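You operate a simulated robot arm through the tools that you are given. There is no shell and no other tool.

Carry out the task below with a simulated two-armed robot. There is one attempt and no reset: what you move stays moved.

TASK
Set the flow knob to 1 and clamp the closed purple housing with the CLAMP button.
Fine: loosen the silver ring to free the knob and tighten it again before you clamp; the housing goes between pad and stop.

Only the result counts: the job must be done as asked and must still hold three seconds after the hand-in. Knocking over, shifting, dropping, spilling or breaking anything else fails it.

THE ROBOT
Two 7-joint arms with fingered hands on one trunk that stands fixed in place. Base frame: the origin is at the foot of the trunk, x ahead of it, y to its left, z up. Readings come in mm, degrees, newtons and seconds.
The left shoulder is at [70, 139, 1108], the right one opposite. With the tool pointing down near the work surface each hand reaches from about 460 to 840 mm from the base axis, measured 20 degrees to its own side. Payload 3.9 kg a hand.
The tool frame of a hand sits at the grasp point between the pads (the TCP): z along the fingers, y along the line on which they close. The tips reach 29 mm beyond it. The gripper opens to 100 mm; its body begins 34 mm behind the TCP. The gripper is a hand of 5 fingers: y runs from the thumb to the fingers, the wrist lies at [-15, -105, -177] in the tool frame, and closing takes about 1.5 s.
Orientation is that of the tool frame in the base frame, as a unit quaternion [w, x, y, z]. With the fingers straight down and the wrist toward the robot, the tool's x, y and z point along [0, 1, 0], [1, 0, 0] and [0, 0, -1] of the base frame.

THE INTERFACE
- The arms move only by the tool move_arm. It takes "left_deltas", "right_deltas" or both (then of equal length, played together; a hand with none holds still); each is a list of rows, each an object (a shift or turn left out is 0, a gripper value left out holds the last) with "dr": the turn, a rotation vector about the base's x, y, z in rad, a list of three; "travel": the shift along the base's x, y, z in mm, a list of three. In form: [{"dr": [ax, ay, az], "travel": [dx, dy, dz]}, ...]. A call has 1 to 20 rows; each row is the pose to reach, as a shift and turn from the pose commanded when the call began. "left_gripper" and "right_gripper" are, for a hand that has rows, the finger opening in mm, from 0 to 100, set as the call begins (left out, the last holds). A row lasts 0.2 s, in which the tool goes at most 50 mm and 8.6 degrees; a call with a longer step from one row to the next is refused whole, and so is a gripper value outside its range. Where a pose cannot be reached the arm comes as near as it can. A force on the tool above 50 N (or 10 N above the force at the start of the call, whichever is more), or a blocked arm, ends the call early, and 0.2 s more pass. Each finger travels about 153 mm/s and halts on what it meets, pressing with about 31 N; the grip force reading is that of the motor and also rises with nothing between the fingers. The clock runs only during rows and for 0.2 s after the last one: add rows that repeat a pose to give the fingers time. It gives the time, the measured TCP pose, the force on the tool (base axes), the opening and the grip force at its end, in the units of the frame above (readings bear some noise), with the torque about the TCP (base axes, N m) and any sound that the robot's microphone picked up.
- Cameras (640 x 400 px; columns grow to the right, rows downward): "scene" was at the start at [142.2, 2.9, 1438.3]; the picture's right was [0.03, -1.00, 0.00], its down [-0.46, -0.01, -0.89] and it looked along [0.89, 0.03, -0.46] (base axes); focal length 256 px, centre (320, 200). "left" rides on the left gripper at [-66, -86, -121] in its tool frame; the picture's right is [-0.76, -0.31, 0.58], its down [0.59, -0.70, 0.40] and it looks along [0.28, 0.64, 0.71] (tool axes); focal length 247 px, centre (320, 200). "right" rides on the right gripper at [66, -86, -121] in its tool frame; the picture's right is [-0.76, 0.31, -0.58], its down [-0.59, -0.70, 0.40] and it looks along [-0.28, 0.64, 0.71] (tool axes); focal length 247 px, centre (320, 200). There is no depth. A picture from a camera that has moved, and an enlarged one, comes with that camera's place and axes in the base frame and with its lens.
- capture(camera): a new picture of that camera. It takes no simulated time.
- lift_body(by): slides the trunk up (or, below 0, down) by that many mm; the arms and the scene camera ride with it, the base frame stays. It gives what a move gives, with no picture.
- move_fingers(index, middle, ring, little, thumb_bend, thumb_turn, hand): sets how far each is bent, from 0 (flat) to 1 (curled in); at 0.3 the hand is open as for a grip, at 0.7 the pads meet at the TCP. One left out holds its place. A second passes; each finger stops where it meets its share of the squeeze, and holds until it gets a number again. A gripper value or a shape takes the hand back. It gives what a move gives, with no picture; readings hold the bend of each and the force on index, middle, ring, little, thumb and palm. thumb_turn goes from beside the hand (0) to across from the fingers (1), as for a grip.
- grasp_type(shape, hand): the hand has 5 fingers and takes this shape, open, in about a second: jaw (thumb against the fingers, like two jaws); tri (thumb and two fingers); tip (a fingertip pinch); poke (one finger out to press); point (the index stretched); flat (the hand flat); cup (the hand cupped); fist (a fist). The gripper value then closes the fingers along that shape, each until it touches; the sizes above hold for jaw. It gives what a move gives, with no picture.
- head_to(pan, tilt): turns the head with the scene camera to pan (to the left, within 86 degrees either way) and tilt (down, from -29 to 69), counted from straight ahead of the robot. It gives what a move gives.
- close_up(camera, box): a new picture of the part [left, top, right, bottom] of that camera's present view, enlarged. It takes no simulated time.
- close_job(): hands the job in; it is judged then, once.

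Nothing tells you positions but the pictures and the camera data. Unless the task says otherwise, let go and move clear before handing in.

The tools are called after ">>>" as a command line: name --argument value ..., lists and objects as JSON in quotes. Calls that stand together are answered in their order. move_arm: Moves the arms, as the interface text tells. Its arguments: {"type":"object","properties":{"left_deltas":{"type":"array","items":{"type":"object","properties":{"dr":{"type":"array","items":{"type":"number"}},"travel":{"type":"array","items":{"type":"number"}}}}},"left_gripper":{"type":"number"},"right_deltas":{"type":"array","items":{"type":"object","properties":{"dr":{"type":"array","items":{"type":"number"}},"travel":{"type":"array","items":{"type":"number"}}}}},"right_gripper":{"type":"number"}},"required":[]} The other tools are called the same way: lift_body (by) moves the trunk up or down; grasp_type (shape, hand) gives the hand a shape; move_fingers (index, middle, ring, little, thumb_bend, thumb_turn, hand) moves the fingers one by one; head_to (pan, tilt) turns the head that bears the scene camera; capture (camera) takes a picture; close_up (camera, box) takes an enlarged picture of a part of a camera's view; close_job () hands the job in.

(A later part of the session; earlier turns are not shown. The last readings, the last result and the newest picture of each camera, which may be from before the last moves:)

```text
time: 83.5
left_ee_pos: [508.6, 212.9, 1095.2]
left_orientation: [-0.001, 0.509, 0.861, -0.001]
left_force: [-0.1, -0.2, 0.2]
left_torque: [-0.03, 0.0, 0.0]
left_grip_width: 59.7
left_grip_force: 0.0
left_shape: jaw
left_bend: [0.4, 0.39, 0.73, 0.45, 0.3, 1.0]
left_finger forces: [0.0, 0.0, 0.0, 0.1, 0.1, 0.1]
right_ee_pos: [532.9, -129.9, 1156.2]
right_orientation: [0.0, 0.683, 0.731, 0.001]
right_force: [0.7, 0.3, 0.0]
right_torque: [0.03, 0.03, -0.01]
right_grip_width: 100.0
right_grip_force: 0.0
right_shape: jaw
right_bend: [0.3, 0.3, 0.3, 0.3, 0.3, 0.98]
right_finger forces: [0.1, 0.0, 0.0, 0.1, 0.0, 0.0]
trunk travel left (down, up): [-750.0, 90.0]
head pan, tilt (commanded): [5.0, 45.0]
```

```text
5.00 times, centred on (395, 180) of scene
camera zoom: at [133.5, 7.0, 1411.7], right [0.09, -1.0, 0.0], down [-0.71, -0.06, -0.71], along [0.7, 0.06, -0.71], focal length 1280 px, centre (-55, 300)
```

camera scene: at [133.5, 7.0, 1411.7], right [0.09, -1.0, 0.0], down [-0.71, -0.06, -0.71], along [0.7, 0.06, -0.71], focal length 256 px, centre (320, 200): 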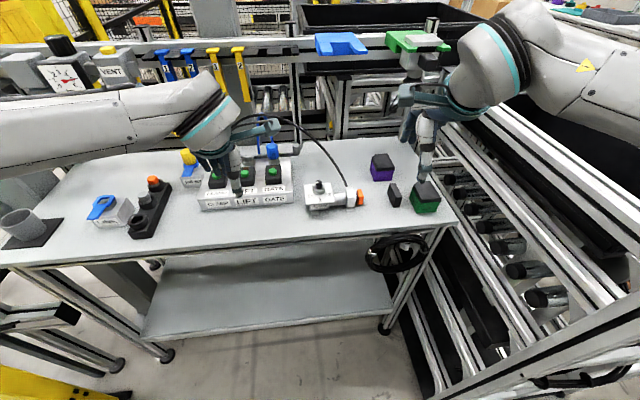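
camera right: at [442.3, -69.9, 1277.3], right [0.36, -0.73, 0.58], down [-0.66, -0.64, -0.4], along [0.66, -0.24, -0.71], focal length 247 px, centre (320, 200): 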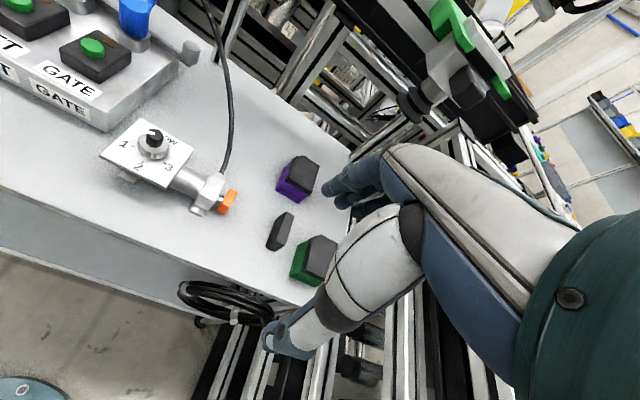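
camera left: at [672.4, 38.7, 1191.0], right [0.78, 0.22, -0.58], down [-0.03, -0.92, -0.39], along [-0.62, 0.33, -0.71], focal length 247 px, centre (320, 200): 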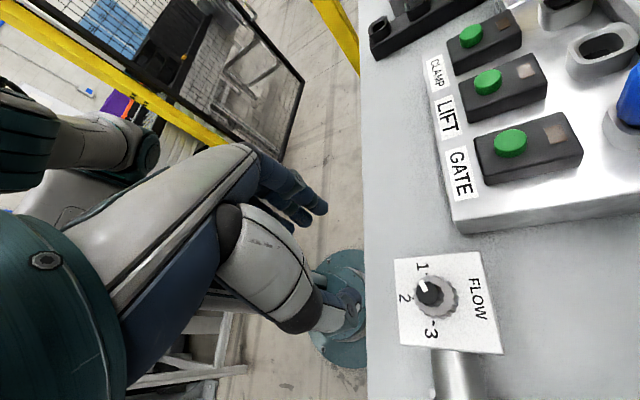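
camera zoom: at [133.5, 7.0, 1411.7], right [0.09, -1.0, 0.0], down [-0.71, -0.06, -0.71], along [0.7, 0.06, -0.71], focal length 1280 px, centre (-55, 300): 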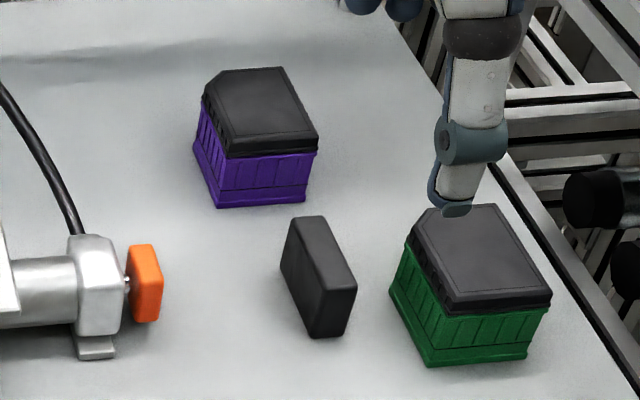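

>>> close_up --camera "right" --box '[265, 145, 335, 215]'

>>> close_up --camera "scene" --box '[360, 145, 420, 195]'

>>> close_up --camera "scene" --box '[350, 175, 420, 215]'

```text
5.71 times, centred on (300, 180) of right
camera zoom: at [442.3, -69.9, 1277.3], right [0.36, -0.73, 0.58], down [-0.66, -0.64, -0.4], along [0.66, -0.24, -0.71], focal length 1411 px, centre (434, 314)
```

zoom: 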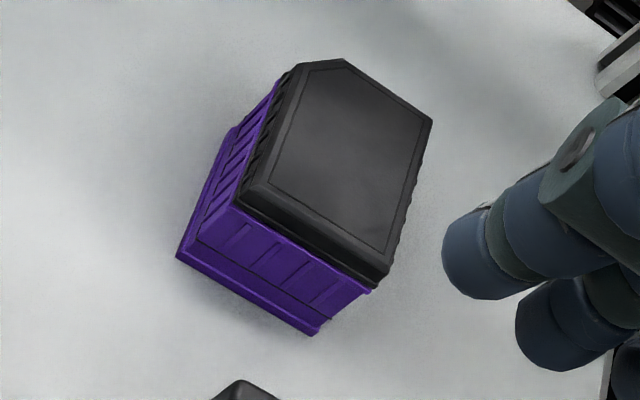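

```text
8.00 times, centred on (390, 170) of scene
camera zoom: at [133.5, 7.0, 1411.7], right [0.09, -1.0, 0.0], down [-0.71, -0.06, -0.71], along [0.7, 0.06, -0.71], focal length 2048 px, centre (-240, 440)
```

zoom: 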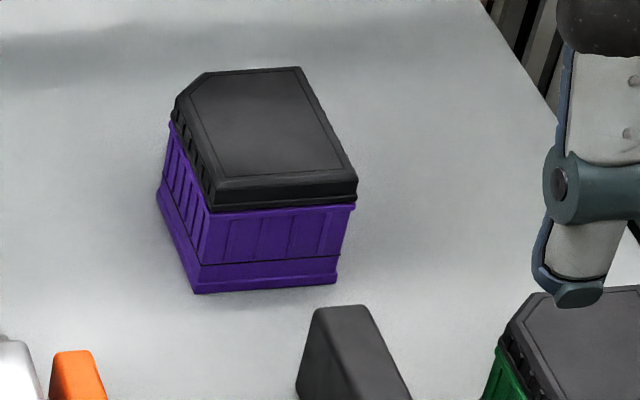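

```text
9.14 times, centred on (385, 195) of scene
camera zoom: at [133.5, 7.0, 1411.7], right [0.09, -1.0, 0.0], down [-0.71, -0.06, -0.71], along [0.7, 0.06, -0.71], focal length 2341 px, centre (-274, 246)
```

zoom: 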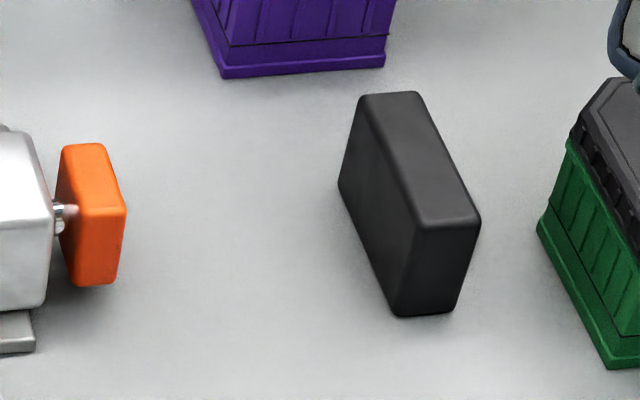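

The housing measures about 63×55×48 mm, centred near (768, -127), yawed ≈11° like the clamp unit; pad-to-stop gap ≈82 mm with its axis through about (652, -111) for the housing centre. I move the right hand above the housing with matching yaw (thumb in front, fingers behind).

>>> move_arm --right_deltas '[{"travel": [40, 1, -15], "dr": [0, 0, 0.03]}, {"travel": [80, 2, -30], "dr": [0, 0, 0.06]}, {"travel": [120, 3, -50], "dr": [0, 0, 0.09]}, {"travel": [160, 4, -70], "dr": [0, 0, 0.12]}, {"travel": [200, 4, -90], "dr": [0, 0, 0.13]}, {"travel": [235, 4, -106], "dr": [0, 0, 0.13]}, {"travel": [235, 4, -106], "dr": [0, 0, 0.13]}]' --right_gripper 100

>>> capture --camera "scene"

>>> capture --camera "right"

```text
time: 85.1
left_ee_pos: [507.4, 213.4, 1096.0]
left_orientation: [0.0, 0.51, 0.86, -0.001]
left_force: [0.1, 0.0, -0.1]
left_torque: [-0.02, -0.01, -0.03]
left_grip_width: 59.9
left_grip_force: 0.1
left_shape: jaw
left_bend: [0.4, 0.39, 0.73, 0.45, 0.3, 1.0]
left_finger forces: [0.0, 0.0, 0.0, 0.1, 0.0, 0.0]
right_ee_pos: [701.4, -129.6, 1081.3]
right_orientation: [0.0, 0.637, 0.771, -0.001]
right_force: [-0.2, -0.7, 0.2]
right_torque: [-0.05, -0.03, -0.03]
right_grip_width: 99.7
right_grip_force: 0.0
right_shape: jaw
right_bend: [0.3, 0.3, 0.3, 0.3, 0.3, 0.98]
right_finger forces: [0.1, 0.0, 0.0, 0.1, 0.1, 0.1]
right hand out of reach, approached as far as the arm can: row 5, 6, 7
trunk travel left (down, up): [-750.0, 90.0]
head pan, tilt (commanded): [5.0, 45.0]
```

```text
taken
camera scene: at [132.7, 7.4, 1411.7], right [0.09, -1.0, 0.0], down [-0.7, -0.06, -0.71], along [0.7, 0.06, -0.71], focal length 256 px, centre (320, 200)
```

scene: 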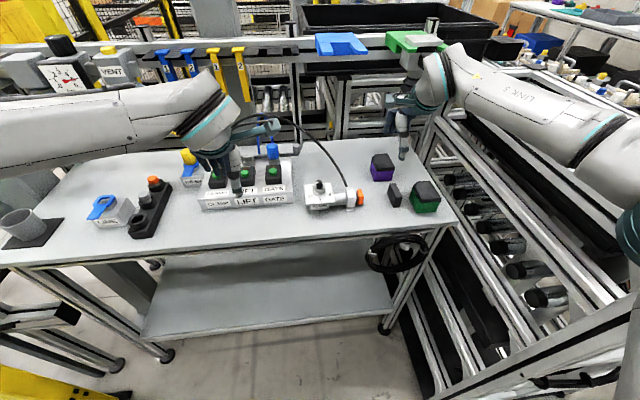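

```text
taken
camera right: at [603.4, -81.1, 1200.7], right [0.45, -0.69, 0.58], down [-0.58, -0.71, -0.4], along [0.68, -0.16, -0.71], focal length 247 px, centre (320, 200)
```

right: 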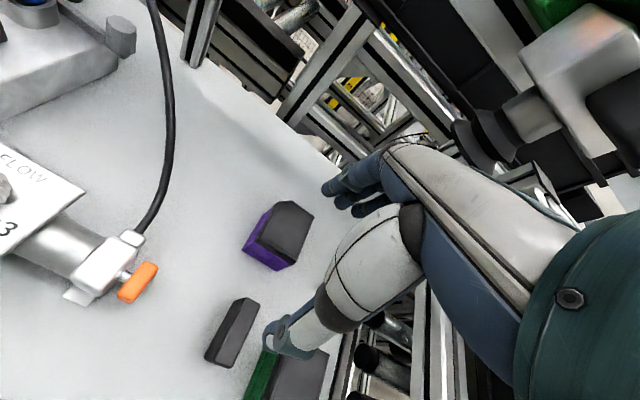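

The arm tops out near x≈701 at this height. I try reaching out while going lower, staying well above the stop and the housing.

>>> move_arm --right_deltas '[{"travel": [10, 0, -25]}, {"travel": [25, 1, -45]}, {"travel": [40, 2, -60]}, {"travel": [55, 2, -70]}, {"travel": [69, 3, -75]}, {"travel": [69, 3, -75]}]' --right_gripper 100

>>> capture --camera "right"

>>> close_up --camera "scene" --box '[340, 110, 460, 220]'

```text
time: 86.5
left_ee_pos: [506.3, 212.6, 1095.0]
left_orientation: [0.0, 0.51, 0.86, -0.001]
left_force: [0.2, -1.2, 0.0]
left_torque: [-0.02, 0.01, 0.0]
left_grip_width: 59.9
left_grip_force: 0.0
left_shape: jaw
left_bend: [0.4, 0.39, 0.73, 0.45, 0.3, 1.0]
left_finger forces: [0.1, 0.1, 0.0, 0.0, 0.1, 0.0]
right_ee_pos: [729.7, -125.0, 1026.1]
right_orientation: [0.001, 0.634, 0.773, 0.0]
right_force: [0.1, 0.2, 0.4]
right_torque: [0.02, 0.02, 0.06]
right_grip_width: 99.7
right_grip_force: 0.1
right_shape: jaw
right_bend: [0.3, 0.3, 0.3, 0.3, 0.3, 0.98]
right_finger forces: [0.0, 0.0, 0.0, 0.0, 0.0, 0.0]
right hand out of reach, approached as far as the arm can: row 3, 4, 5, 6
trunk travel left (down, up): [-750.0, 90.0]
head pan, tilt (commanded): [5.0, 45.0]
```

```text
taken
camera right: at [632.0, -76.9, 1145.5], right [0.45, -0.68, 0.58], down [-0.57, -0.71, -0.4], along [0.69, -0.15, -0.71], focal length 247 px, centre (320, 200)
```

right: 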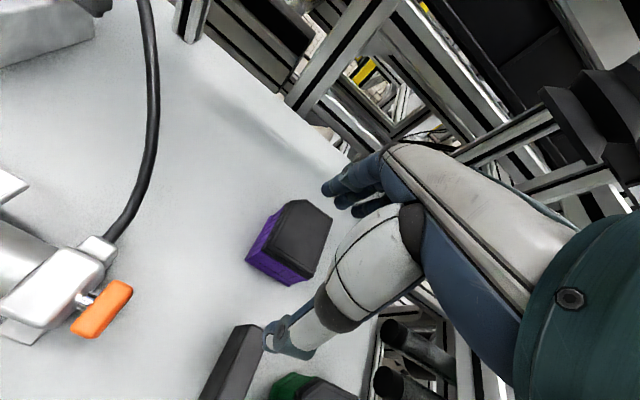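

```text
3.64 times, centred on (400, 165) of scene
camera zoom: at [131.8, 7.2, 1411.9], right [0.09, -1.0, 0.0], down [-0.7, -0.06, -0.71], along [0.7, 0.06, -0.71], focal length 931 px, centre (29, 327)
```

zoom: 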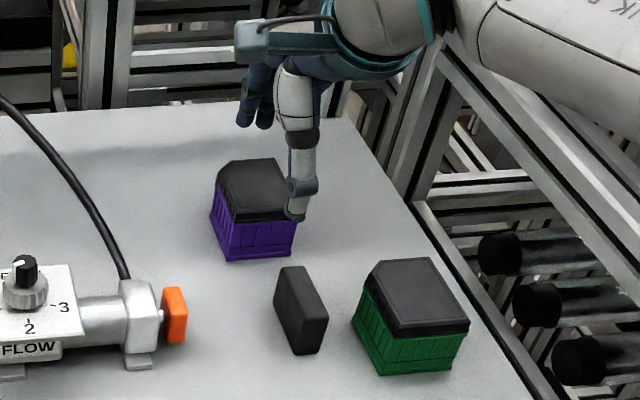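

The lower the hand is relative to the shoulder, the farther it reaches, so raising the trunk should help. I lift the body by 85 mm.

>>> lift_body --by 85

>>> move_arm --right_deltas '[{"travel": [5, 0, -20]}, {"travel": [12, 0, -40]}, {"travel": [22, 0, -60]}, {"travel": [33, -1, -80]}, {"travel": [41, -1, -90]}, {"travel": [41, -1, -90]}]' --right_gripper 100

>>> capture --camera "right"

>>> capture --camera "scene"

```text
time: 87.7
left_ee_pos: [506.2, 212.7, 1179.0]
left_orientation: [-0.001, 0.51, 0.86, -0.001]
left_force: [-0.1, 0.0, -0.1]
left_torque: [0.0, -0.04, 0.01]
left_grip_width: 59.9
left_grip_force: 0.0
left_shape: jaw
left_bend: [0.4, 0.39, 0.73, 0.45, 0.3, 1.0]
left_finger forces: [0.1, 0.0, 0.0, 0.0, 0.0, 0.0]
right_ee_pos: [729.4, -124.5, 1110.2]
right_orientation: [0.001, 0.634, 0.774, 0.001]
right_force: [0.2, -0.2, 0.8]
right_torque: [-0.01, 0.01, 0.0]
right_grip_width: 100.0
right_grip_force: 0.1
right_shape: jaw
right_bend: [0.3, 0.3, 0.3, 0.3, 0.3, 0.98]
right_finger forces: [0.0, 0.0, 0.0, 0.0, 0.1, 0.0]
trunk travel left (down, up): [-835.0, 5.0]
head pan, tilt (commanded): [5.0, 45.0]
```

```text
time: 89.1
left_ee_pos: [506.3, 213.0, 1179.7]
left_orientation: [0.0, 0.51, 0.86, -0.001]
left_force: [0.0, -0.8, -0.2]
left_torque: [0.01, 0.01, 0.0]
left_grip_width: 59.8
left_grip_force: 0.1
left_shape: jaw
left_bend: [0.4, 0.39, 0.73, 0.45, 0.3, 1.0]
left_finger forces: [0.1, 0.1, 0.0, 0.0, 0.0, 0.0]
right_ee_pos: [752.3, -123.9, 1050.5]
right_orientation: [0.001, 0.635, 0.772, 0.002]
right_force: [0.0, 0.5, 0.1]
right_torque: [-0.03, 0.05, 0.0]
right_grip_width: 99.9
right_grip_force: 0.0
right_shape: jaw
right_bend: [0.3, 0.3, 0.3, 0.3, 0.3, 0.98]
right_finger forces: [0.0, 0.0, 0.1, 0.1, 0.0, 0.0]
right hand out of reach, approached as far as the arm can: row 4, 5, 6
trunk travel left (down, up): [-835.0, 5.0]
head pan, tilt (commanded): [5.0, 45.0]
```

```text
taken
camera right: at [653.1, -76.3, 1170.3], right [0.45, -0.68, 0.58], down [-0.57, -0.71, -0.4], along [0.69, -0.15, -0.71], focal length 247 px, centre (320, 200)
```

right: 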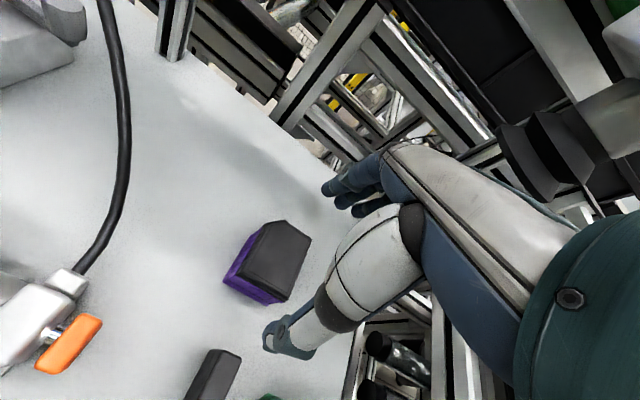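

```text
taken
camera scene: at [132.1, 7.4, 1496.8], right [0.09, -1.0, 0.0], down [-0.7, -0.06, -0.71], along [0.7, 0.06, -0.71], focal length 256 px, centre (320, 200)
```

scene: 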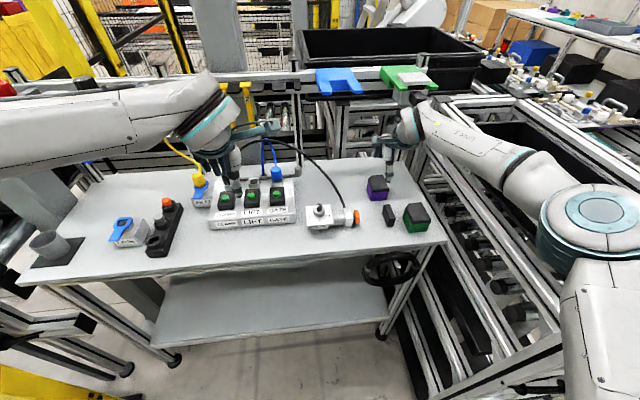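

>>> move_arm --right_deltas '[{"travel": [0, 0, -20]}, {"travel": [4, -1, -35]}, {"travel": [12, -2, -42]}, {"travel": [18, -3, -45]}, {"travel": [18, -3, -45]}]' --right_gripper 100

>>> capture --camera "right"

>>> close_up --camera "scene" --box '[330, 130, 450, 240]'

```text
time: 90.3
left_ee_pos: [506.0, 213.3, 1179.6]
left_orientation: [-0.001, 0.51, 0.86, 0.0]
left_force: [0.5, 0.1, -0.4]
left_torque: [0.01, 0.02, 0.0]
left_grip_width: 60.0
left_grip_force: 0.0
left_shape: jaw
left_bend: [0.4, 0.39, 0.73, 0.45, 0.3, 1.0]
left_finger forces: [0.0, 0.1, 0.0, 0.0, 0.0, 0.0]
right_ee_pos: [758.7, -125.2, 1011.2]
right_orientation: [0.001, 0.634, 0.773, 0.0]
right_force: [0.2, -0.1, -0.6]
right_torque: [0.0, 0.03, 0.03]
right_grip_width: 100.2
right_grip_force: 0.1
right_shape: jaw
right_bend: [0.3, 0.3, 0.3, 0.3, 0.3, 0.98]
right_finger forces: [0.0, 0.0, 0.1, 0.0, 0.1, 0.0]
right hand out of reach, approached as far as the arm can: row 3, 4, 5
trunk travel left (down, up): [-835.0, 5.0]
head pan, tilt (commanded): [5.0, 45.0]
```

```text
taken
camera right: at [660.0, -77.2, 1131.3], right [0.45, -0.68, 0.58], down [-0.57, -0.71, -0.4], along [0.69, -0.15, -0.71], focal length 247 px, centre (320, 200)
```

right: 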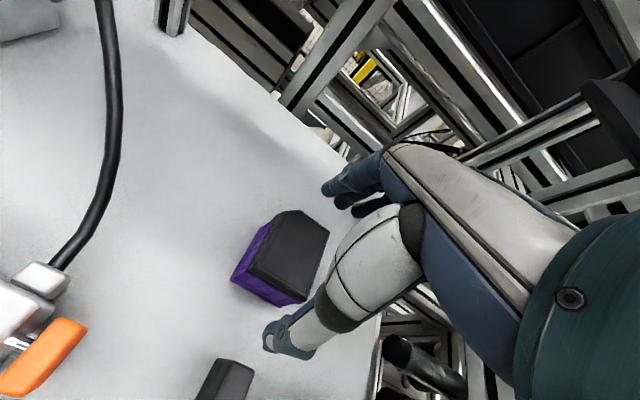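

```text
3.64 times, centred on (390, 185) of scene
camera zoom: at [132.1, 7.4, 1496.8], right [0.09, -1.0, 0.0], down [-0.7, -0.06, -0.71], along [0.7, 0.06, -0.71], focal length 931 px, centre (66, 254)
```

zoom: 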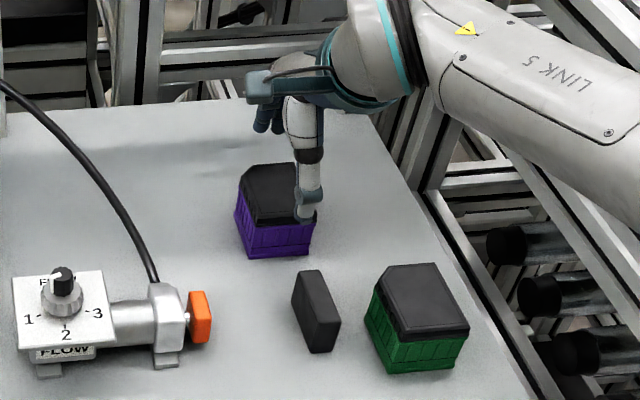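

At x≈759 the arm is at its limit, leaving the thumb too close to the stop. A small 5° forward tilt of the hand gains reach, so I tilt and centre over the housing.

>>> move_arm --right_deltas '[{"travel": [2, 0, 0], "dr": [0.009, -0.044, 0]}, {"travel": [5, -1, 0], "dr": [0.018, -0.09, 0]}, {"travel": [9, -2, -3], "dr": [0.018, -0.09, 0]}, {"travel": [10, -2, -6], "dr": [0.018, -0.09, 0]}]' --right_gripper 100

>>> capture --camera "right"

>>> close_up --camera "scene" --box '[350, 140, 430, 220]'

```text
time: 91.3
left_ee_pos: [507.0, 212.7, 1179.6]
left_orientation: [0.0, 0.51, 0.86, -0.001]
left_force: [-0.4, 0.4, -0.4]
left_torque: [0.02, -0.01, 0.02]
left_grip_width: 59.7
left_grip_force: 0.0
left_shape: jaw
left_bend: [0.4, 0.39, 0.73, 0.45, 0.3, 1.0]
left_finger forces: [0.0, 0.0, 0.1, 0.0, 0.1, 0.0]
right_ee_pos: [768.7, -127.2, 1006.3]
right_orientation: [0.03, 0.633, 0.773, 0.036]
right_force: [-0.1, -0.1, -1.0]
right_torque: [-0.02, 0.0, -0.03]
right_grip_width: 99.8
right_grip_force: 0.0
right_shape: jaw
right_bend: [0.3, 0.3, 0.3, 0.3, 0.3, 0.98]
right_finger forces: [0.1, 0.0, 0.0, 0.0, 0.0, 0.0]
trunk travel left (down, up): [-835.0, 5.0]
head pan, tilt (commanded): [5.0, 45.0]
```

```text
taken
camera right: at [659.3, -81.1, 1117.7], right [0.39, -0.69, 0.6], down [-0.53, -0.71, -0.46], along [0.75, -0.14, -0.65], focal length 247 px, centre (320, 200)
```

right: 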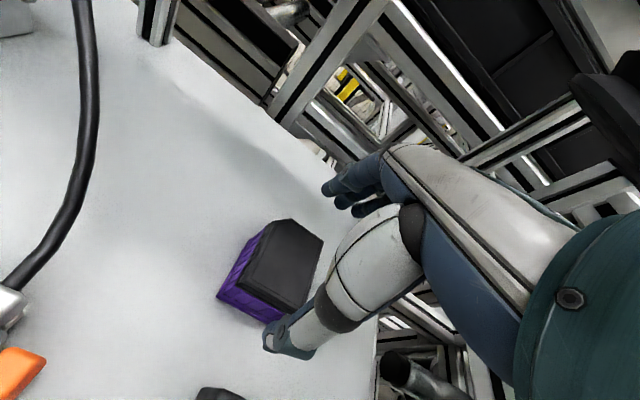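

```text
5.00 times, centred on (390, 180) of scene
camera zoom: at [131.9, 7.1, 1496.9], right [0.09, -1.0, 0.0], down [-0.7, -0.06, -0.71], along [0.7, 0.06, -0.71], focal length 1280 px, centre (-30, 300)
```

zoom: 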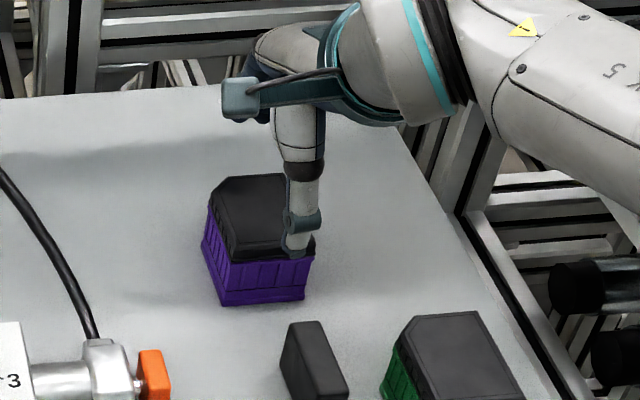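

Now centred at (768.7, -127.2) and the thumb is lined up with the front face. I descend beside the housing to z≈950.

>>> move_arm --right_deltas '[{"travel": [0, 0, -15]}, {"travel": [0, 0, -30]}, {"travel": [0, 0, -45]}, {"travel": [0, 0, -56]}, {"travel": [0, 0, -56]}]' --right_gripper 100

>>> capture --camera "right"

>>> close_up --camera "scene" --box '[350, 140, 430, 220]'

```text
time: 92.5
left_ee_pos: [506.3, 213.3, 1179.6]
left_orientation: [-0.001, 0.51, 0.86, -0.001]
left_force: [1.2, 0.5, -0.2]
left_torque: [0.01, -0.01, -0.03]
left_grip_width: 59.7
left_grip_force: 0.1
left_shape: jaw
left_bend: [0.4, 0.39, 0.73, 0.45, 0.3, 1.0]
left_finger forces: [0.1, 0.0, 0.0, 0.0, 0.0, 0.1]
right_ee_pos: [767.4, -127.0, 950.5]
right_orientation: [0.03, 0.634, 0.772, 0.036]
right_force: [1.1, 0.5, 1.8]
right_torque: [0.03, -0.05, 0.0]
right_grip_width: 99.9
right_grip_force: 0.1
right_shape: jaw
right_bend: [0.29, 0.3, 0.3, 0.3, 0.3, 0.98]
right_finger forces: [1.5, 0.0, 0.1, 0.0, 0.1, 0.1]
trunk travel left (down, up): [-835.0, 5.0]
head pan, tilt (commanded): [5.0, 45.0]
```

```text
taken
camera right: at [658.5, -80.8, 1061.2], right [0.39, -0.69, 0.6], down [-0.53, -0.71, -0.46], along [0.75, -0.14, -0.65], focal length 247 px, centre (320, 200)
```

right: 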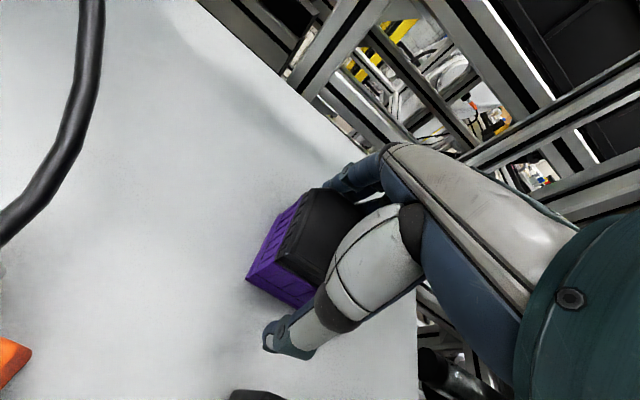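

```text
5.00 times, centred on (390, 180) of scene
camera zoom: at [131.6, 7.4, 1496.9], right [0.09, -1.0, 0.0], down [-0.7, -0.06, -0.71], along [0.7, 0.06, -0.71], focal length 1280 px, centre (-30, 300)
```

zoom: 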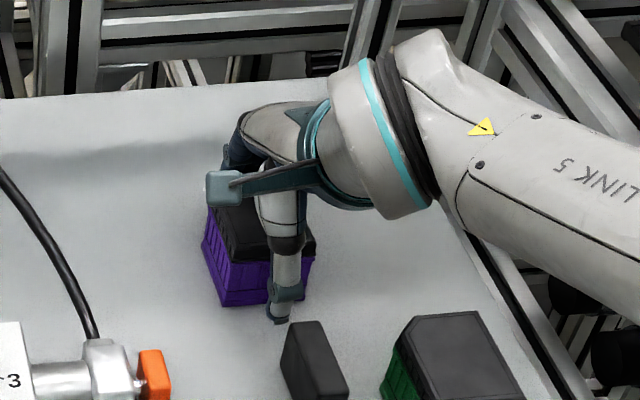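

>>> close_up --camera "right" --box '[230, 130, 410, 360]'

>>> capture --camera "left"

```text
1.74 times, centred on (320, 245) of right
camera zoom: at [658.5, -80.8, 1061.2], right [0.39, -0.69, 0.6], down [-0.53, -0.71, -0.46], along [0.75, -0.14, -0.65], focal length 430 px, centre (320, 122)
```

zoom: 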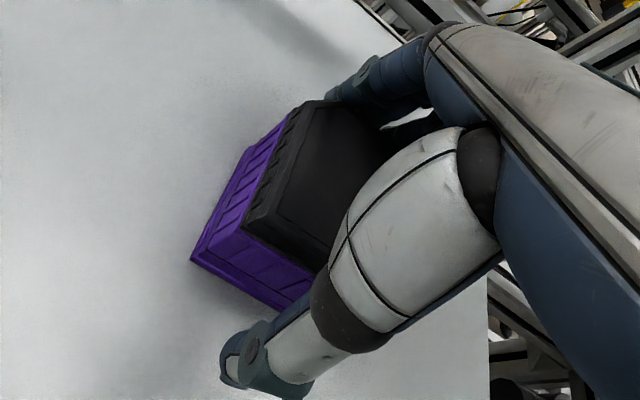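

```text
taken
camera left: at [464.9, 114.8, 1300.4], right [0.09, -0.81, -0.58], down [-0.9, 0.18, -0.4], along [0.43, 0.56, -0.71], focal length 247 px, centre (320, 200)
```

left: 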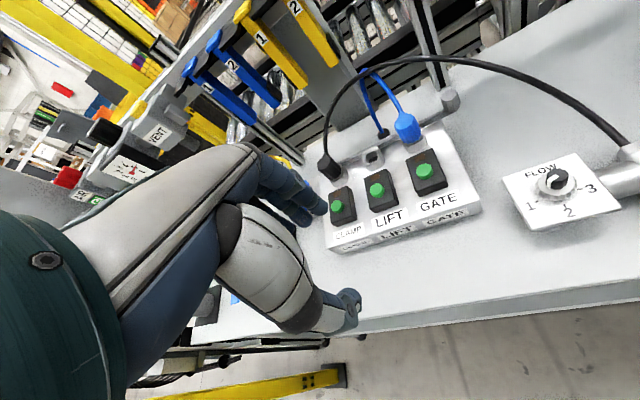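

The fingers are behind the lid's back edge and the thumb is in front. I close gently on the housing.

>>> move_arm --right_deltas '[{"travel": [0, 0, 0]}, {"travel": [0, 0, 0]}, {"travel": [0, 0, 0]}, {"travel": [0, 0, 0]}, {"travel": [0, 0, 0]}, {"travel": [0, 0, 0]}]' --right_gripper 40

>>> close_up --camera "right" --box '[230, 130, 410, 360]'

>>> close_up --camera "scene" --box '[350, 140, 430, 220]'

```text
time: 93.9
left_ee_pos: [505.5, 213.3, 1180.6]
left_orientation: [0.0, 0.51, 0.86, 0.0]
left_force: [-0.2, -0.2, 1.4]
left_torque: [0.01, -0.01, 0.02]
left_grip_width: 59.6
left_grip_force: 0.0
left_shape: jaw
left_bend: [0.4, 0.39, 0.73, 0.45, 0.3, 1.0]
left_finger forces: [0.0, 0.0, 0.0, 0.0, 0.0, 0.0]
right_ee_pos: [767.5, -126.5, 950.8]
right_orientation: [0.03, 0.634, 0.772, 0.036]
right_force: [1.0, 0.7, 3.0]
right_torque: [0.0, 0.1, 0.03]
right_grip_width: 67.1
right_grip_force: 31.0
right_shape: jaw
right_bend: [0.39, 0.38, 0.27, 0.46, 0.3, 0.99]
right_finger forces: [20.2, 8.3, 3.9, 0.0, 31.2, 0.0]
trunk travel left (down, up): [-835.0, 5.0]
head pan, tilt (commanded): [5.0, 45.0]
```

```text
1.74 times, centred on (320, 245) of right
camera zoom: at [658.3, -81.0, 1061.5], right [0.39, -0.69, 0.6], down [-0.53, -0.71, -0.46], along [0.75, -0.14, -0.65], focal length 430 px, centre (320, 122)
```

zoom: 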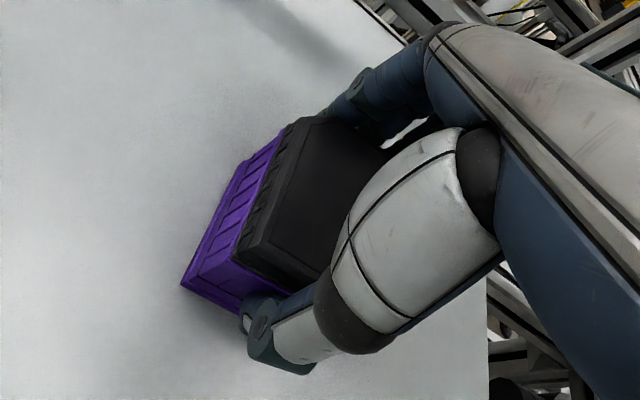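

```text
5.00 times, centred on (390, 180) of scene
camera zoom: at [131.3, 7.3, 1496.9], right [0.09, -1.0, 0.0], down [-0.7, -0.06, -0.71], along [0.7, 0.06, -0.71], focal length 1280 px, centre (-30, 300)
```

zoom: 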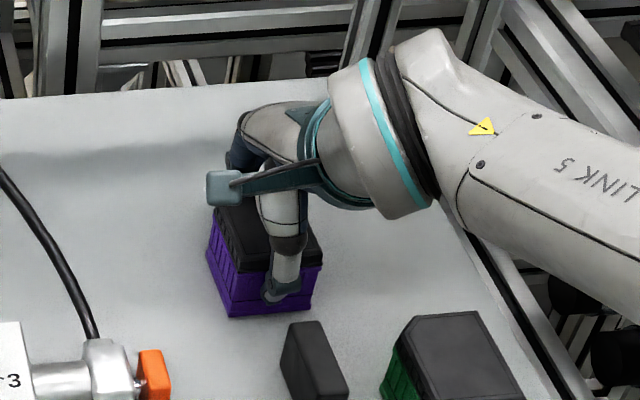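

Firm grip: thumb 31 N against index/middle/ring. I lift slightly and check it holds.

>>> move_arm --right_deltas '[{"travel": [0, 0, 5]}, {"travel": [0, 0, 12]}, {"travel": [0, 0, 20]}, {"travel": [0, 0, 20]}]'

>>> close_up --camera "scene" --box '[350, 140, 430, 220]'

>>> close_up --camera "right" --box '[230, 130, 410, 360]'

```text
time: 94.9
left_ee_pos: [506.9, 212.1, 1179.5]
left_orientation: [-0.001, 0.51, 0.86, -0.001]
left_force: [0.0, -0.1, 0.3]
left_torque: [0.03, 0.0, 0.01]
left_grip_width: 59.7
left_grip_force: 0.0
left_shape: jaw
left_bend: [0.4, 0.39, 0.73, 0.45, 0.3, 1.0]
left_finger forces: [0.0, 0.0, 0.1, 0.0, 0.1, 0.0]
right_ee_pos: [766.3, -126.7, 969.5]
right_orientation: [0.029, 0.633, 0.773, 0.036]
right_force: [-0.7, -0.3, -1.5]
right_torque: [0.02, 0.02, 0.02]
right_grip_width: 66.7
right_grip_force: 30.7
right_shape: jaw
right_bend: [0.39, 0.38, 0.73, 0.46, 0.3, 0.99]
right_finger forces: [19.6, 8.2, 3.7, 0.0, 30.9, 0.1]
trunk travel left (down, up): [-835.0, 5.0]
head pan, tilt (commanded): [5.0, 45.0]
```

```text
5.00 times, centred on (390, 180) of scene
camera zoom: at [132.4, 7.2, 1496.8], right [0.09, -1.0, 0.0], down [-0.7, -0.06, -0.71], along [0.7, 0.06, -0.71], focal length 1280 px, centre (-30, 300)
```

zoom: 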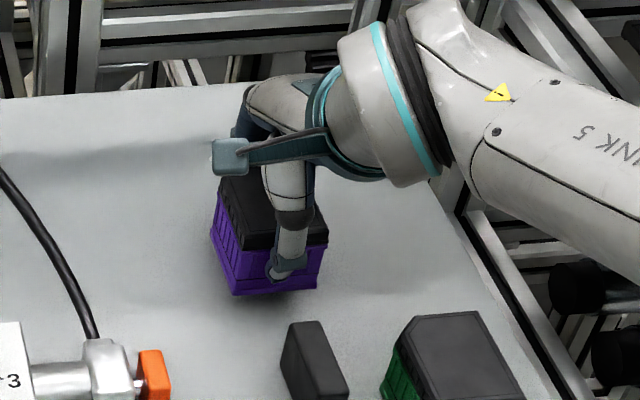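

```text
1.74 times, centred on (320, 245) of right
camera zoom: at [658.9, -81.5, 1081.5], right [0.4, -0.69, 0.6], down [-0.53, -0.71, -0.46], along [0.75, -0.14, -0.65], focal length 430 px, centre (320, 122)
```

zoom: 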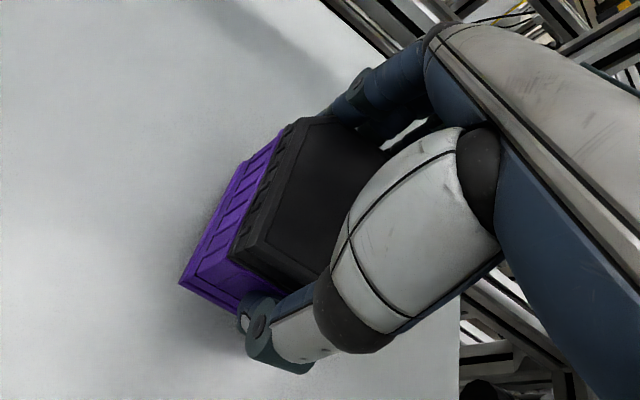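

The housing is securely held and light. Its little finger isn't touching and could clip the stop when I lower it, so I straighten just that finger.

>>> move_fingers --hand "right" --little 0.2

>>> close_up --camera "right" --box '[230, 130, 410, 360]'

```text
time: 95.9
left_ee_pos: [507.7, 212.7, 1179.7]
left_orientation: [-0.001, 0.51, 0.86, -0.001]
left_force: [-0.1, 0.2, -0.9]
left_torque: [-0.03, 0.0, -0.01]
left_grip_width: 60.0
left_grip_force: 0.1
left_shape: jaw
left_bend: [0.4, 0.39, 0.73, 0.45, 0.3, 1.0]
left_finger forces: [0.1, 0.1, 0.0, 0.0, 0.1, 0.0]
right_ee_pos: [766.9, -128.2, 970.3]
right_orientation: [0.029, 0.634, 0.772, 0.036]
right_force: [0.0, -0.4, -1.3]
right_torque: [0.02, 0.0, -0.01]
right_grip_width: 70.5
right_grip_force: 31.5
right_shape: fingers
right_bend: [0.39, 0.38, 0.73, 0.2, 0.3, 0.99]
right_finger forces: [19.6, 8.2, 3.9, 0.0, 30.9, 0.1]
trunk travel left (down, up): [-835.0, 5.0]
head pan, tilt (commanded): [5.0, 45.0]
```

```text
1.74 times, centred on (320, 245) of right
camera zoom: at [658.8, -81.4, 1081.5], right [0.4, -0.69, 0.6], down [-0.53, -0.71, -0.46], along [0.75, -0.14, -0.65], focal length 430 px, centre (320, 122)
```

zoom: 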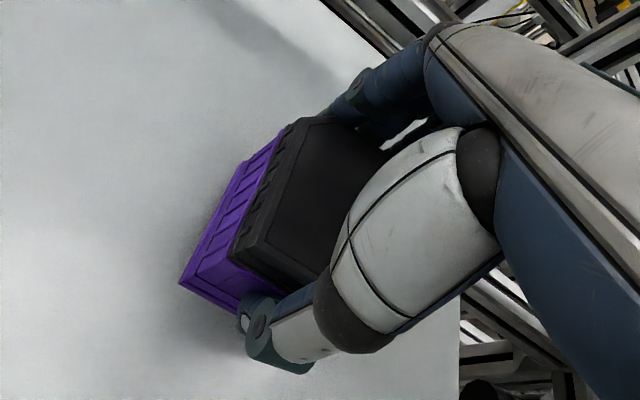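

Grip is unchanged. I raise the housing clear of stop and pad and carry it over the clamp gap.

>>> move_arm --right_deltas '[{"travel": [0, 0, 18]}, {"travel": [-4, 1, 34]}, {"travel": [-20, 4, 42]}, {"travel": [-40, 8, 42]}, {"travel": [-60, 12, 42]}, {"travel": [-80, 16, 42]}, {"travel": [-95, 19, 42]}, {"travel": [-102, 21, 42]}, {"travel": [-102, 21, 42]}]'

>>> capture --camera "right"

>>> close_up --camera "scene" --box '[320, 140, 440, 240]'

>>> capture --camera "left"

```text
time: 97.9
left_ee_pos: [506.6, 212.7, 1179.3]
left_orientation: [-0.001, 0.51, 0.86, -0.001]
left_force: [0.1, -0.7, -0.3]
left_torque: [0.0, 0.01, 0.0]
left_grip_width: 59.6
left_grip_force: 0.0
left_shape: jaw
left_bend: [0.4, 0.39, 0.73, 0.45, 0.3, 1.0]
left_finger forces: [0.1, 0.1, 0.1, 0.0, 0.1, 0.1]
right_ee_pos: [665.6, -107.9, 1013.0]
right_orientation: [0.03, 0.633, 0.773, 0.036]
right_force: [0.8, 0.2, -1.9]
right_torque: [-0.01, -0.02, -0.02]
right_grip_width: 70.3
right_grip_force: 31.3
right_shape: fingers
right_bend: [0.4, 0.38, 0.73, 0.2, 0.3, 0.99]
right_finger forces: [19.6, 8.1, 3.7, 0.0, 30.8, 0.0]
trunk travel left (down, up): [-835.0, 5.0]
head pan, tilt (commanded): [5.0, 45.0]
```

```text
taken
camera right: at [556.6, -61.9, 1124.1], right [0.4, -0.69, 0.6], down [-0.53, -0.71, -0.46], along [0.75, -0.14, -0.65], focal length 247 px, centre (320, 200)
```

right: 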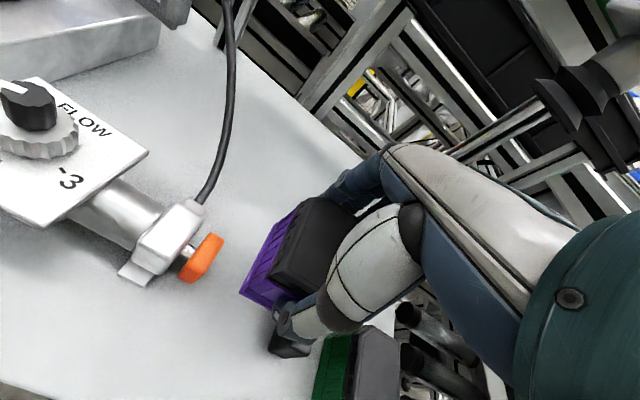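

```text
4.00 times, centred on (380, 190) of scene
camera zoom: at [132.2, 7.2, 1496.8], right [0.09, -1.0, 0.0], down [-0.7, -0.06, -0.71], along [0.7, 0.06, -0.71], focal length 1024 px, centre (80, 240)
```

zoom: 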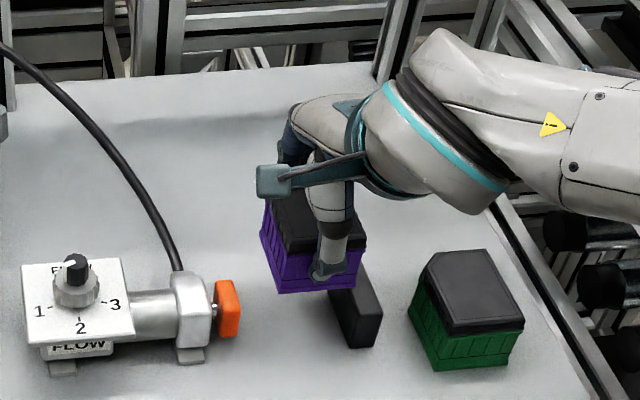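

```text
taken
camera left: at [465.4, 114.6, 1300.2], right [0.09, -0.81, -0.58], down [-0.9, 0.18, -0.4], along [0.43, 0.56, -0.71], focal length 247 px, centre (320, 200)
```

left: 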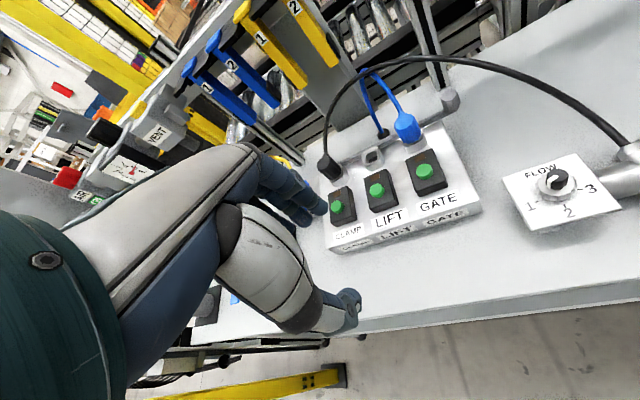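

The housing is where I want it: about 6 mm short of the stop face and centred on the clamp axis. I lower halfway and recheck the clearances.

>>> move_arm --right_deltas '[{"travel": [-1, 0, -10]}, {"travel": [-1, 0, -20]}, {"travel": [-1, 0, -22]}]'

>>> close_up --camera "scene" --box '[340, 170, 420, 235]'

>>> close_up --camera "right" --box '[170, 160, 370, 390]'

```text
time: 98.7
left_ee_pos: [506.6, 212.3, 1179.7]
left_orientation: [-0.001, 0.51, 0.86, -0.001]
left_force: [-0.5, 0.9, -0.1]
left_torque: [0.0, 0.01, 0.0]
left_grip_width: 59.8
left_grip_force: 0.1
left_shape: jaw
left_bend: [0.4, 0.39, 0.73, 0.45, 0.3, 1.0]
left_finger forces: [0.1, 0.0, 0.0, 0.0, 0.1, 0.0]
right_ee_pos: [663.5, -106.3, 989.7]
right_orientation: [0.03, 0.634, 0.772, 0.036]
right_force: [-0.8, 0.8, -2.2]
right_torque: [-0.02, 0.01, 0.02]
right_grip_width: 70.4
right_grip_force: 31.1
right_shape: fingers
right_bend: [0.4, 0.38, 0.73, 0.2, 0.3, 0.99]
right_finger forces: [19.6, 8.1, 3.9, 0.1, 30.7, 0.0]
trunk travel left (down, up): [-835.0, 5.0]
head pan, tilt (commanded): [5.0, 45.0]
```

```text
6.15 times, centred on (380, 202) of scene
camera zoom: at [132.0, 7.4, 1496.8], right [0.09, -1.0, 0.0], down [-0.7, -0.06, -0.71], along [0.7, 0.06, -0.71], focal length 1576 px, centre (-49, 185)
```

zoom: 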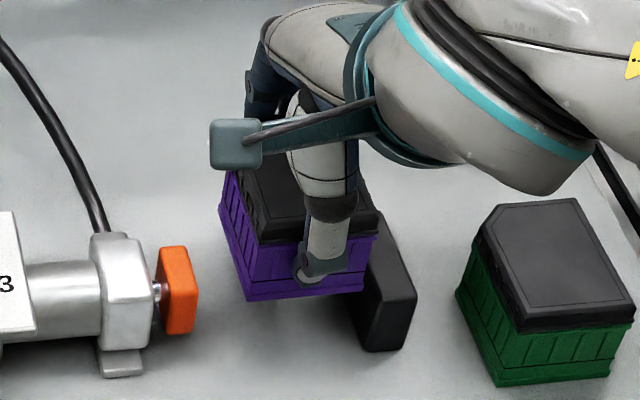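

```text
1.74 times, centred on (270, 275) of right
camera zoom: at [555.5, -60.3, 1101.4], right [0.4, -0.69, 0.6], down [-0.53, -0.71, -0.46], along [0.75, -0.14, -0.65], focal length 430 px, centre (407, 70)
```

zoom: 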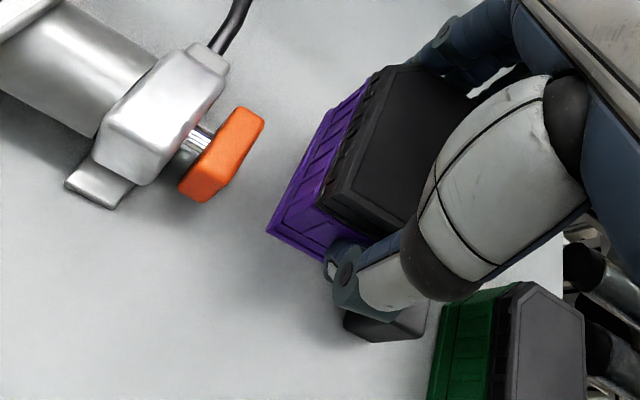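

Clearances look right: about 5 mm to the stop, and room to the pad. I lower the rest of the way to just above the table.

>>> move_arm --right_deltas '[{"travel": [0, 1, -12]}, {"travel": [0, 1, -24]}, {"travel": [0, 1, -34]}, {"travel": [0, 1, -37.5]}, {"travel": [0, 1, -37.5]}]'

>>> close_up --camera "scene" --box '[340, 170, 420, 235]'

>>> close_up --camera "right" --box '[170, 160, 370, 390]'

```text
time: 99.9
left_ee_pos: [507.4, 213.1, 1179.8]
left_orientation: [0.0, 0.51, 0.86, -0.001]
left_force: [1.2, 0.2, -0.1]
left_torque: [-0.01, 0.02, -0.01]
left_grip_width: 59.8
left_grip_force: 0.0
left_shape: jaw
left_bend: [0.4, 0.39, 0.73, 0.45, 0.3, 1.0]
left_finger forces: [0.1, 0.0, 0.0, 0.0, 0.0, 0.0]
right_ee_pos: [664.2, -106.7, 950.8]
right_orientation: [0.03, 0.634, 0.772, 0.035]
right_force: [-0.3, -0.7, -1.4]
right_torque: [0.03, 0.0, -0.01]
right_grip_width: 70.4
right_grip_force: 30.7
right_shape: fingers
right_bend: [0.4, 0.38, 0.73, 0.2, 0.3, 0.99]
right_finger forces: [19.5, 8.1, 3.7, 0.1, 30.7, 0.0]
trunk travel left (down, up): [-835.0, 5.0]
head pan, tilt (commanded): [5.0, 45.0]
```

```text
6.15 times, centred on (380, 202) of scene
camera zoom: at [132.1, 7.3, 1496.8], right [0.09, -1.0, 0.0], down [-0.7, -0.06, -0.71], along [0.7, 0.06, -0.71], focal length 1576 px, centre (-49, 185)
```

zoom: 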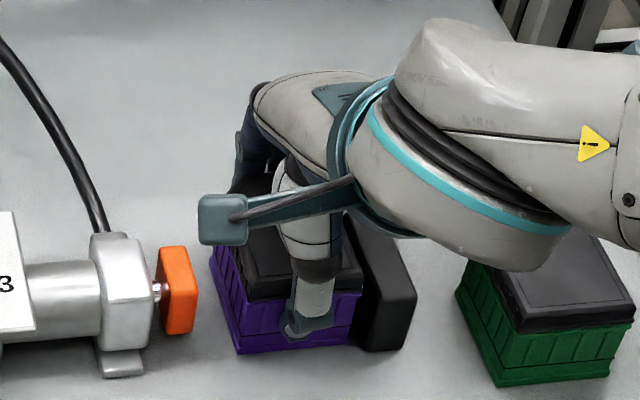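

```text
1.74 times, centred on (270, 275) of right
camera zoom: at [555.4, -60.6, 1062.7], right [0.39, -0.69, 0.6], down [-0.53, -0.71, -0.46], along [0.75, -0.14, -0.65], focal length 430 px, centre (407, 70)
```

zoom: 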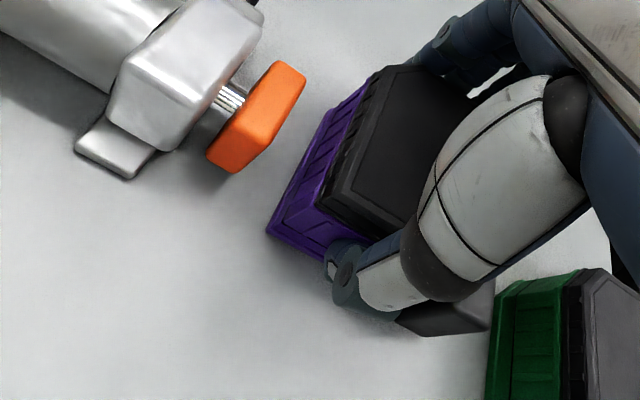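

>>> move_arm --right_deltas '[{"travel": [0, 0, -1.5]}, {"travel": [0, 0, -1.5]}]'

>>> move_arm --right_deltas '[{"travel": [0, 0, 0]}, {"travel": [0, 0, 0]}, {"travel": [0, 0, 0]}, {"travel": [0, 0, 0]}, {"travel": [0, 0, 0]}]' --right_gripper 100

>>> close_up --camera "scene" --box '[340, 170, 420, 235]'

>>> close_up --camera "right" --box '[170, 160, 370, 390]'

```text
time: 100.5
left_ee_pos: [506.5, 212.2, 1181.9]
left_orientation: [-0.001, 0.51, 0.86, -0.001]
left_force: [-0.6, -0.2, -0.7]
left_torque: [0.02, -0.01, 0.02]
left_grip_width: 59.8
left_grip_force: 0.1
left_shape: jaw
left_bend: [0.4, 0.39, 0.73, 0.45, 0.3, 1.0]
left_finger forces: [0.0, 0.0, 0.1, 0.1, 0.0, 0.0]
right_ee_pos: [665.5, -105.7, 951.4]
right_orientation: [0.031, 0.634, 0.772, 0.036]
right_force: [-0.8, -1.2, 3.1]
right_torque: [-0.03, 0.2, 0.01]
right_grip_width: 70.5
right_grip_force: 31.6
right_shape: fingers
right_bend: [0.4, 0.38, 0.73, 0.2, 0.3, 0.99]
right_finger forces: [19.7, 8.1, 3.8, 0.0, 31.8, 0.1]
trunk travel left (down, up): [-835.0, 5.0]
head pan, tilt (commanded): [5.0, 45.0]
```

```text
time: 101.7
left_ee_pos: [507.1, 212.6, 1180.9]
left_orientation: [-0.001, 0.51, 0.86, 0.0]
left_force: [0.0, -0.7, 0.0]
left_torque: [-0.01, -0.01, 0.02]
left_grip_width: 60.2
left_grip_force: 0.0
left_shape: jaw
left_bend: [0.4, 0.39, 0.73, 0.45, 0.3, 1.0]
left_finger forces: [0.1, 0.0, 0.0, 0.0, 0.0, 0.1]
right_ee_pos: [665.1, -106.7, 949.3]
right_orientation: [0.031, 0.633, 0.772, 0.037]
right_force: [-0.3, 0.2, 0.1]
right_torque: [-0.02, 0.01, 0.02]
right_grip_width: 100.0
right_grip_force: 0.1
right_shape: jaw
right_bend: [0.3, 0.3, 0.3, 0.3, 0.3, 0.98]
right_finger forces: [0.1, 0.1, 0.1, 0.0, 0.0, 0.0]
trunk travel left (down, up): [-835.0, 5.0]
head pan, tilt (commanded): [5.0, 45.0]
```

```text
6.15 times, centred on (380, 202) of scene
camera zoom: at [131.9, 7.3, 1496.9], right [0.09, -1.0, 0.0], down [-0.7, -0.06, -0.71], along [0.7, 0.06, -0.71], focal length 1576 px, centre (-49, 185)
```

zoom: 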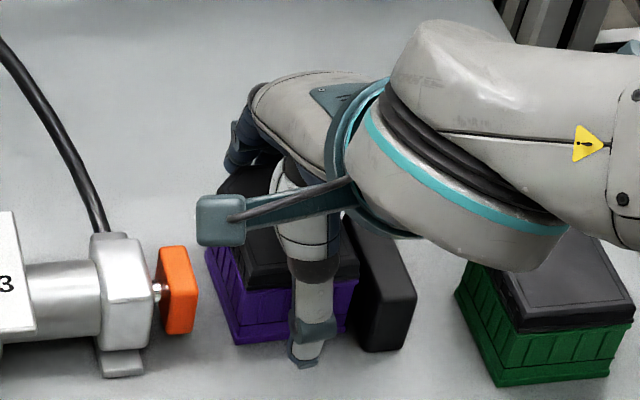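

```text
1.74 times, centred on (270, 275) of right
camera zoom: at [556.0, -60.0, 1061.5], right [0.39, -0.69, 0.6], down [-0.53, -0.71, -0.46], along [0.75, -0.14, -0.65], focal length 430 px, centre (407, 70)
```

zoom: 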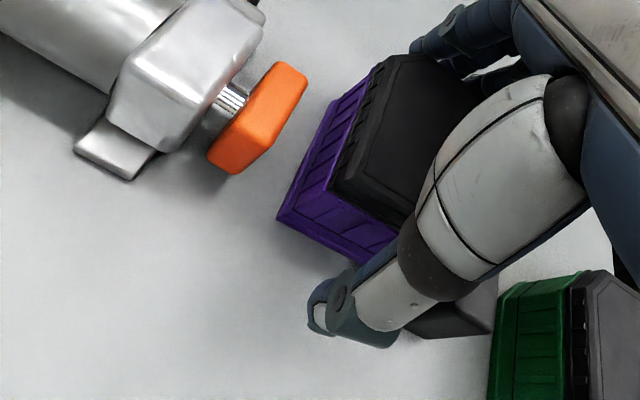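

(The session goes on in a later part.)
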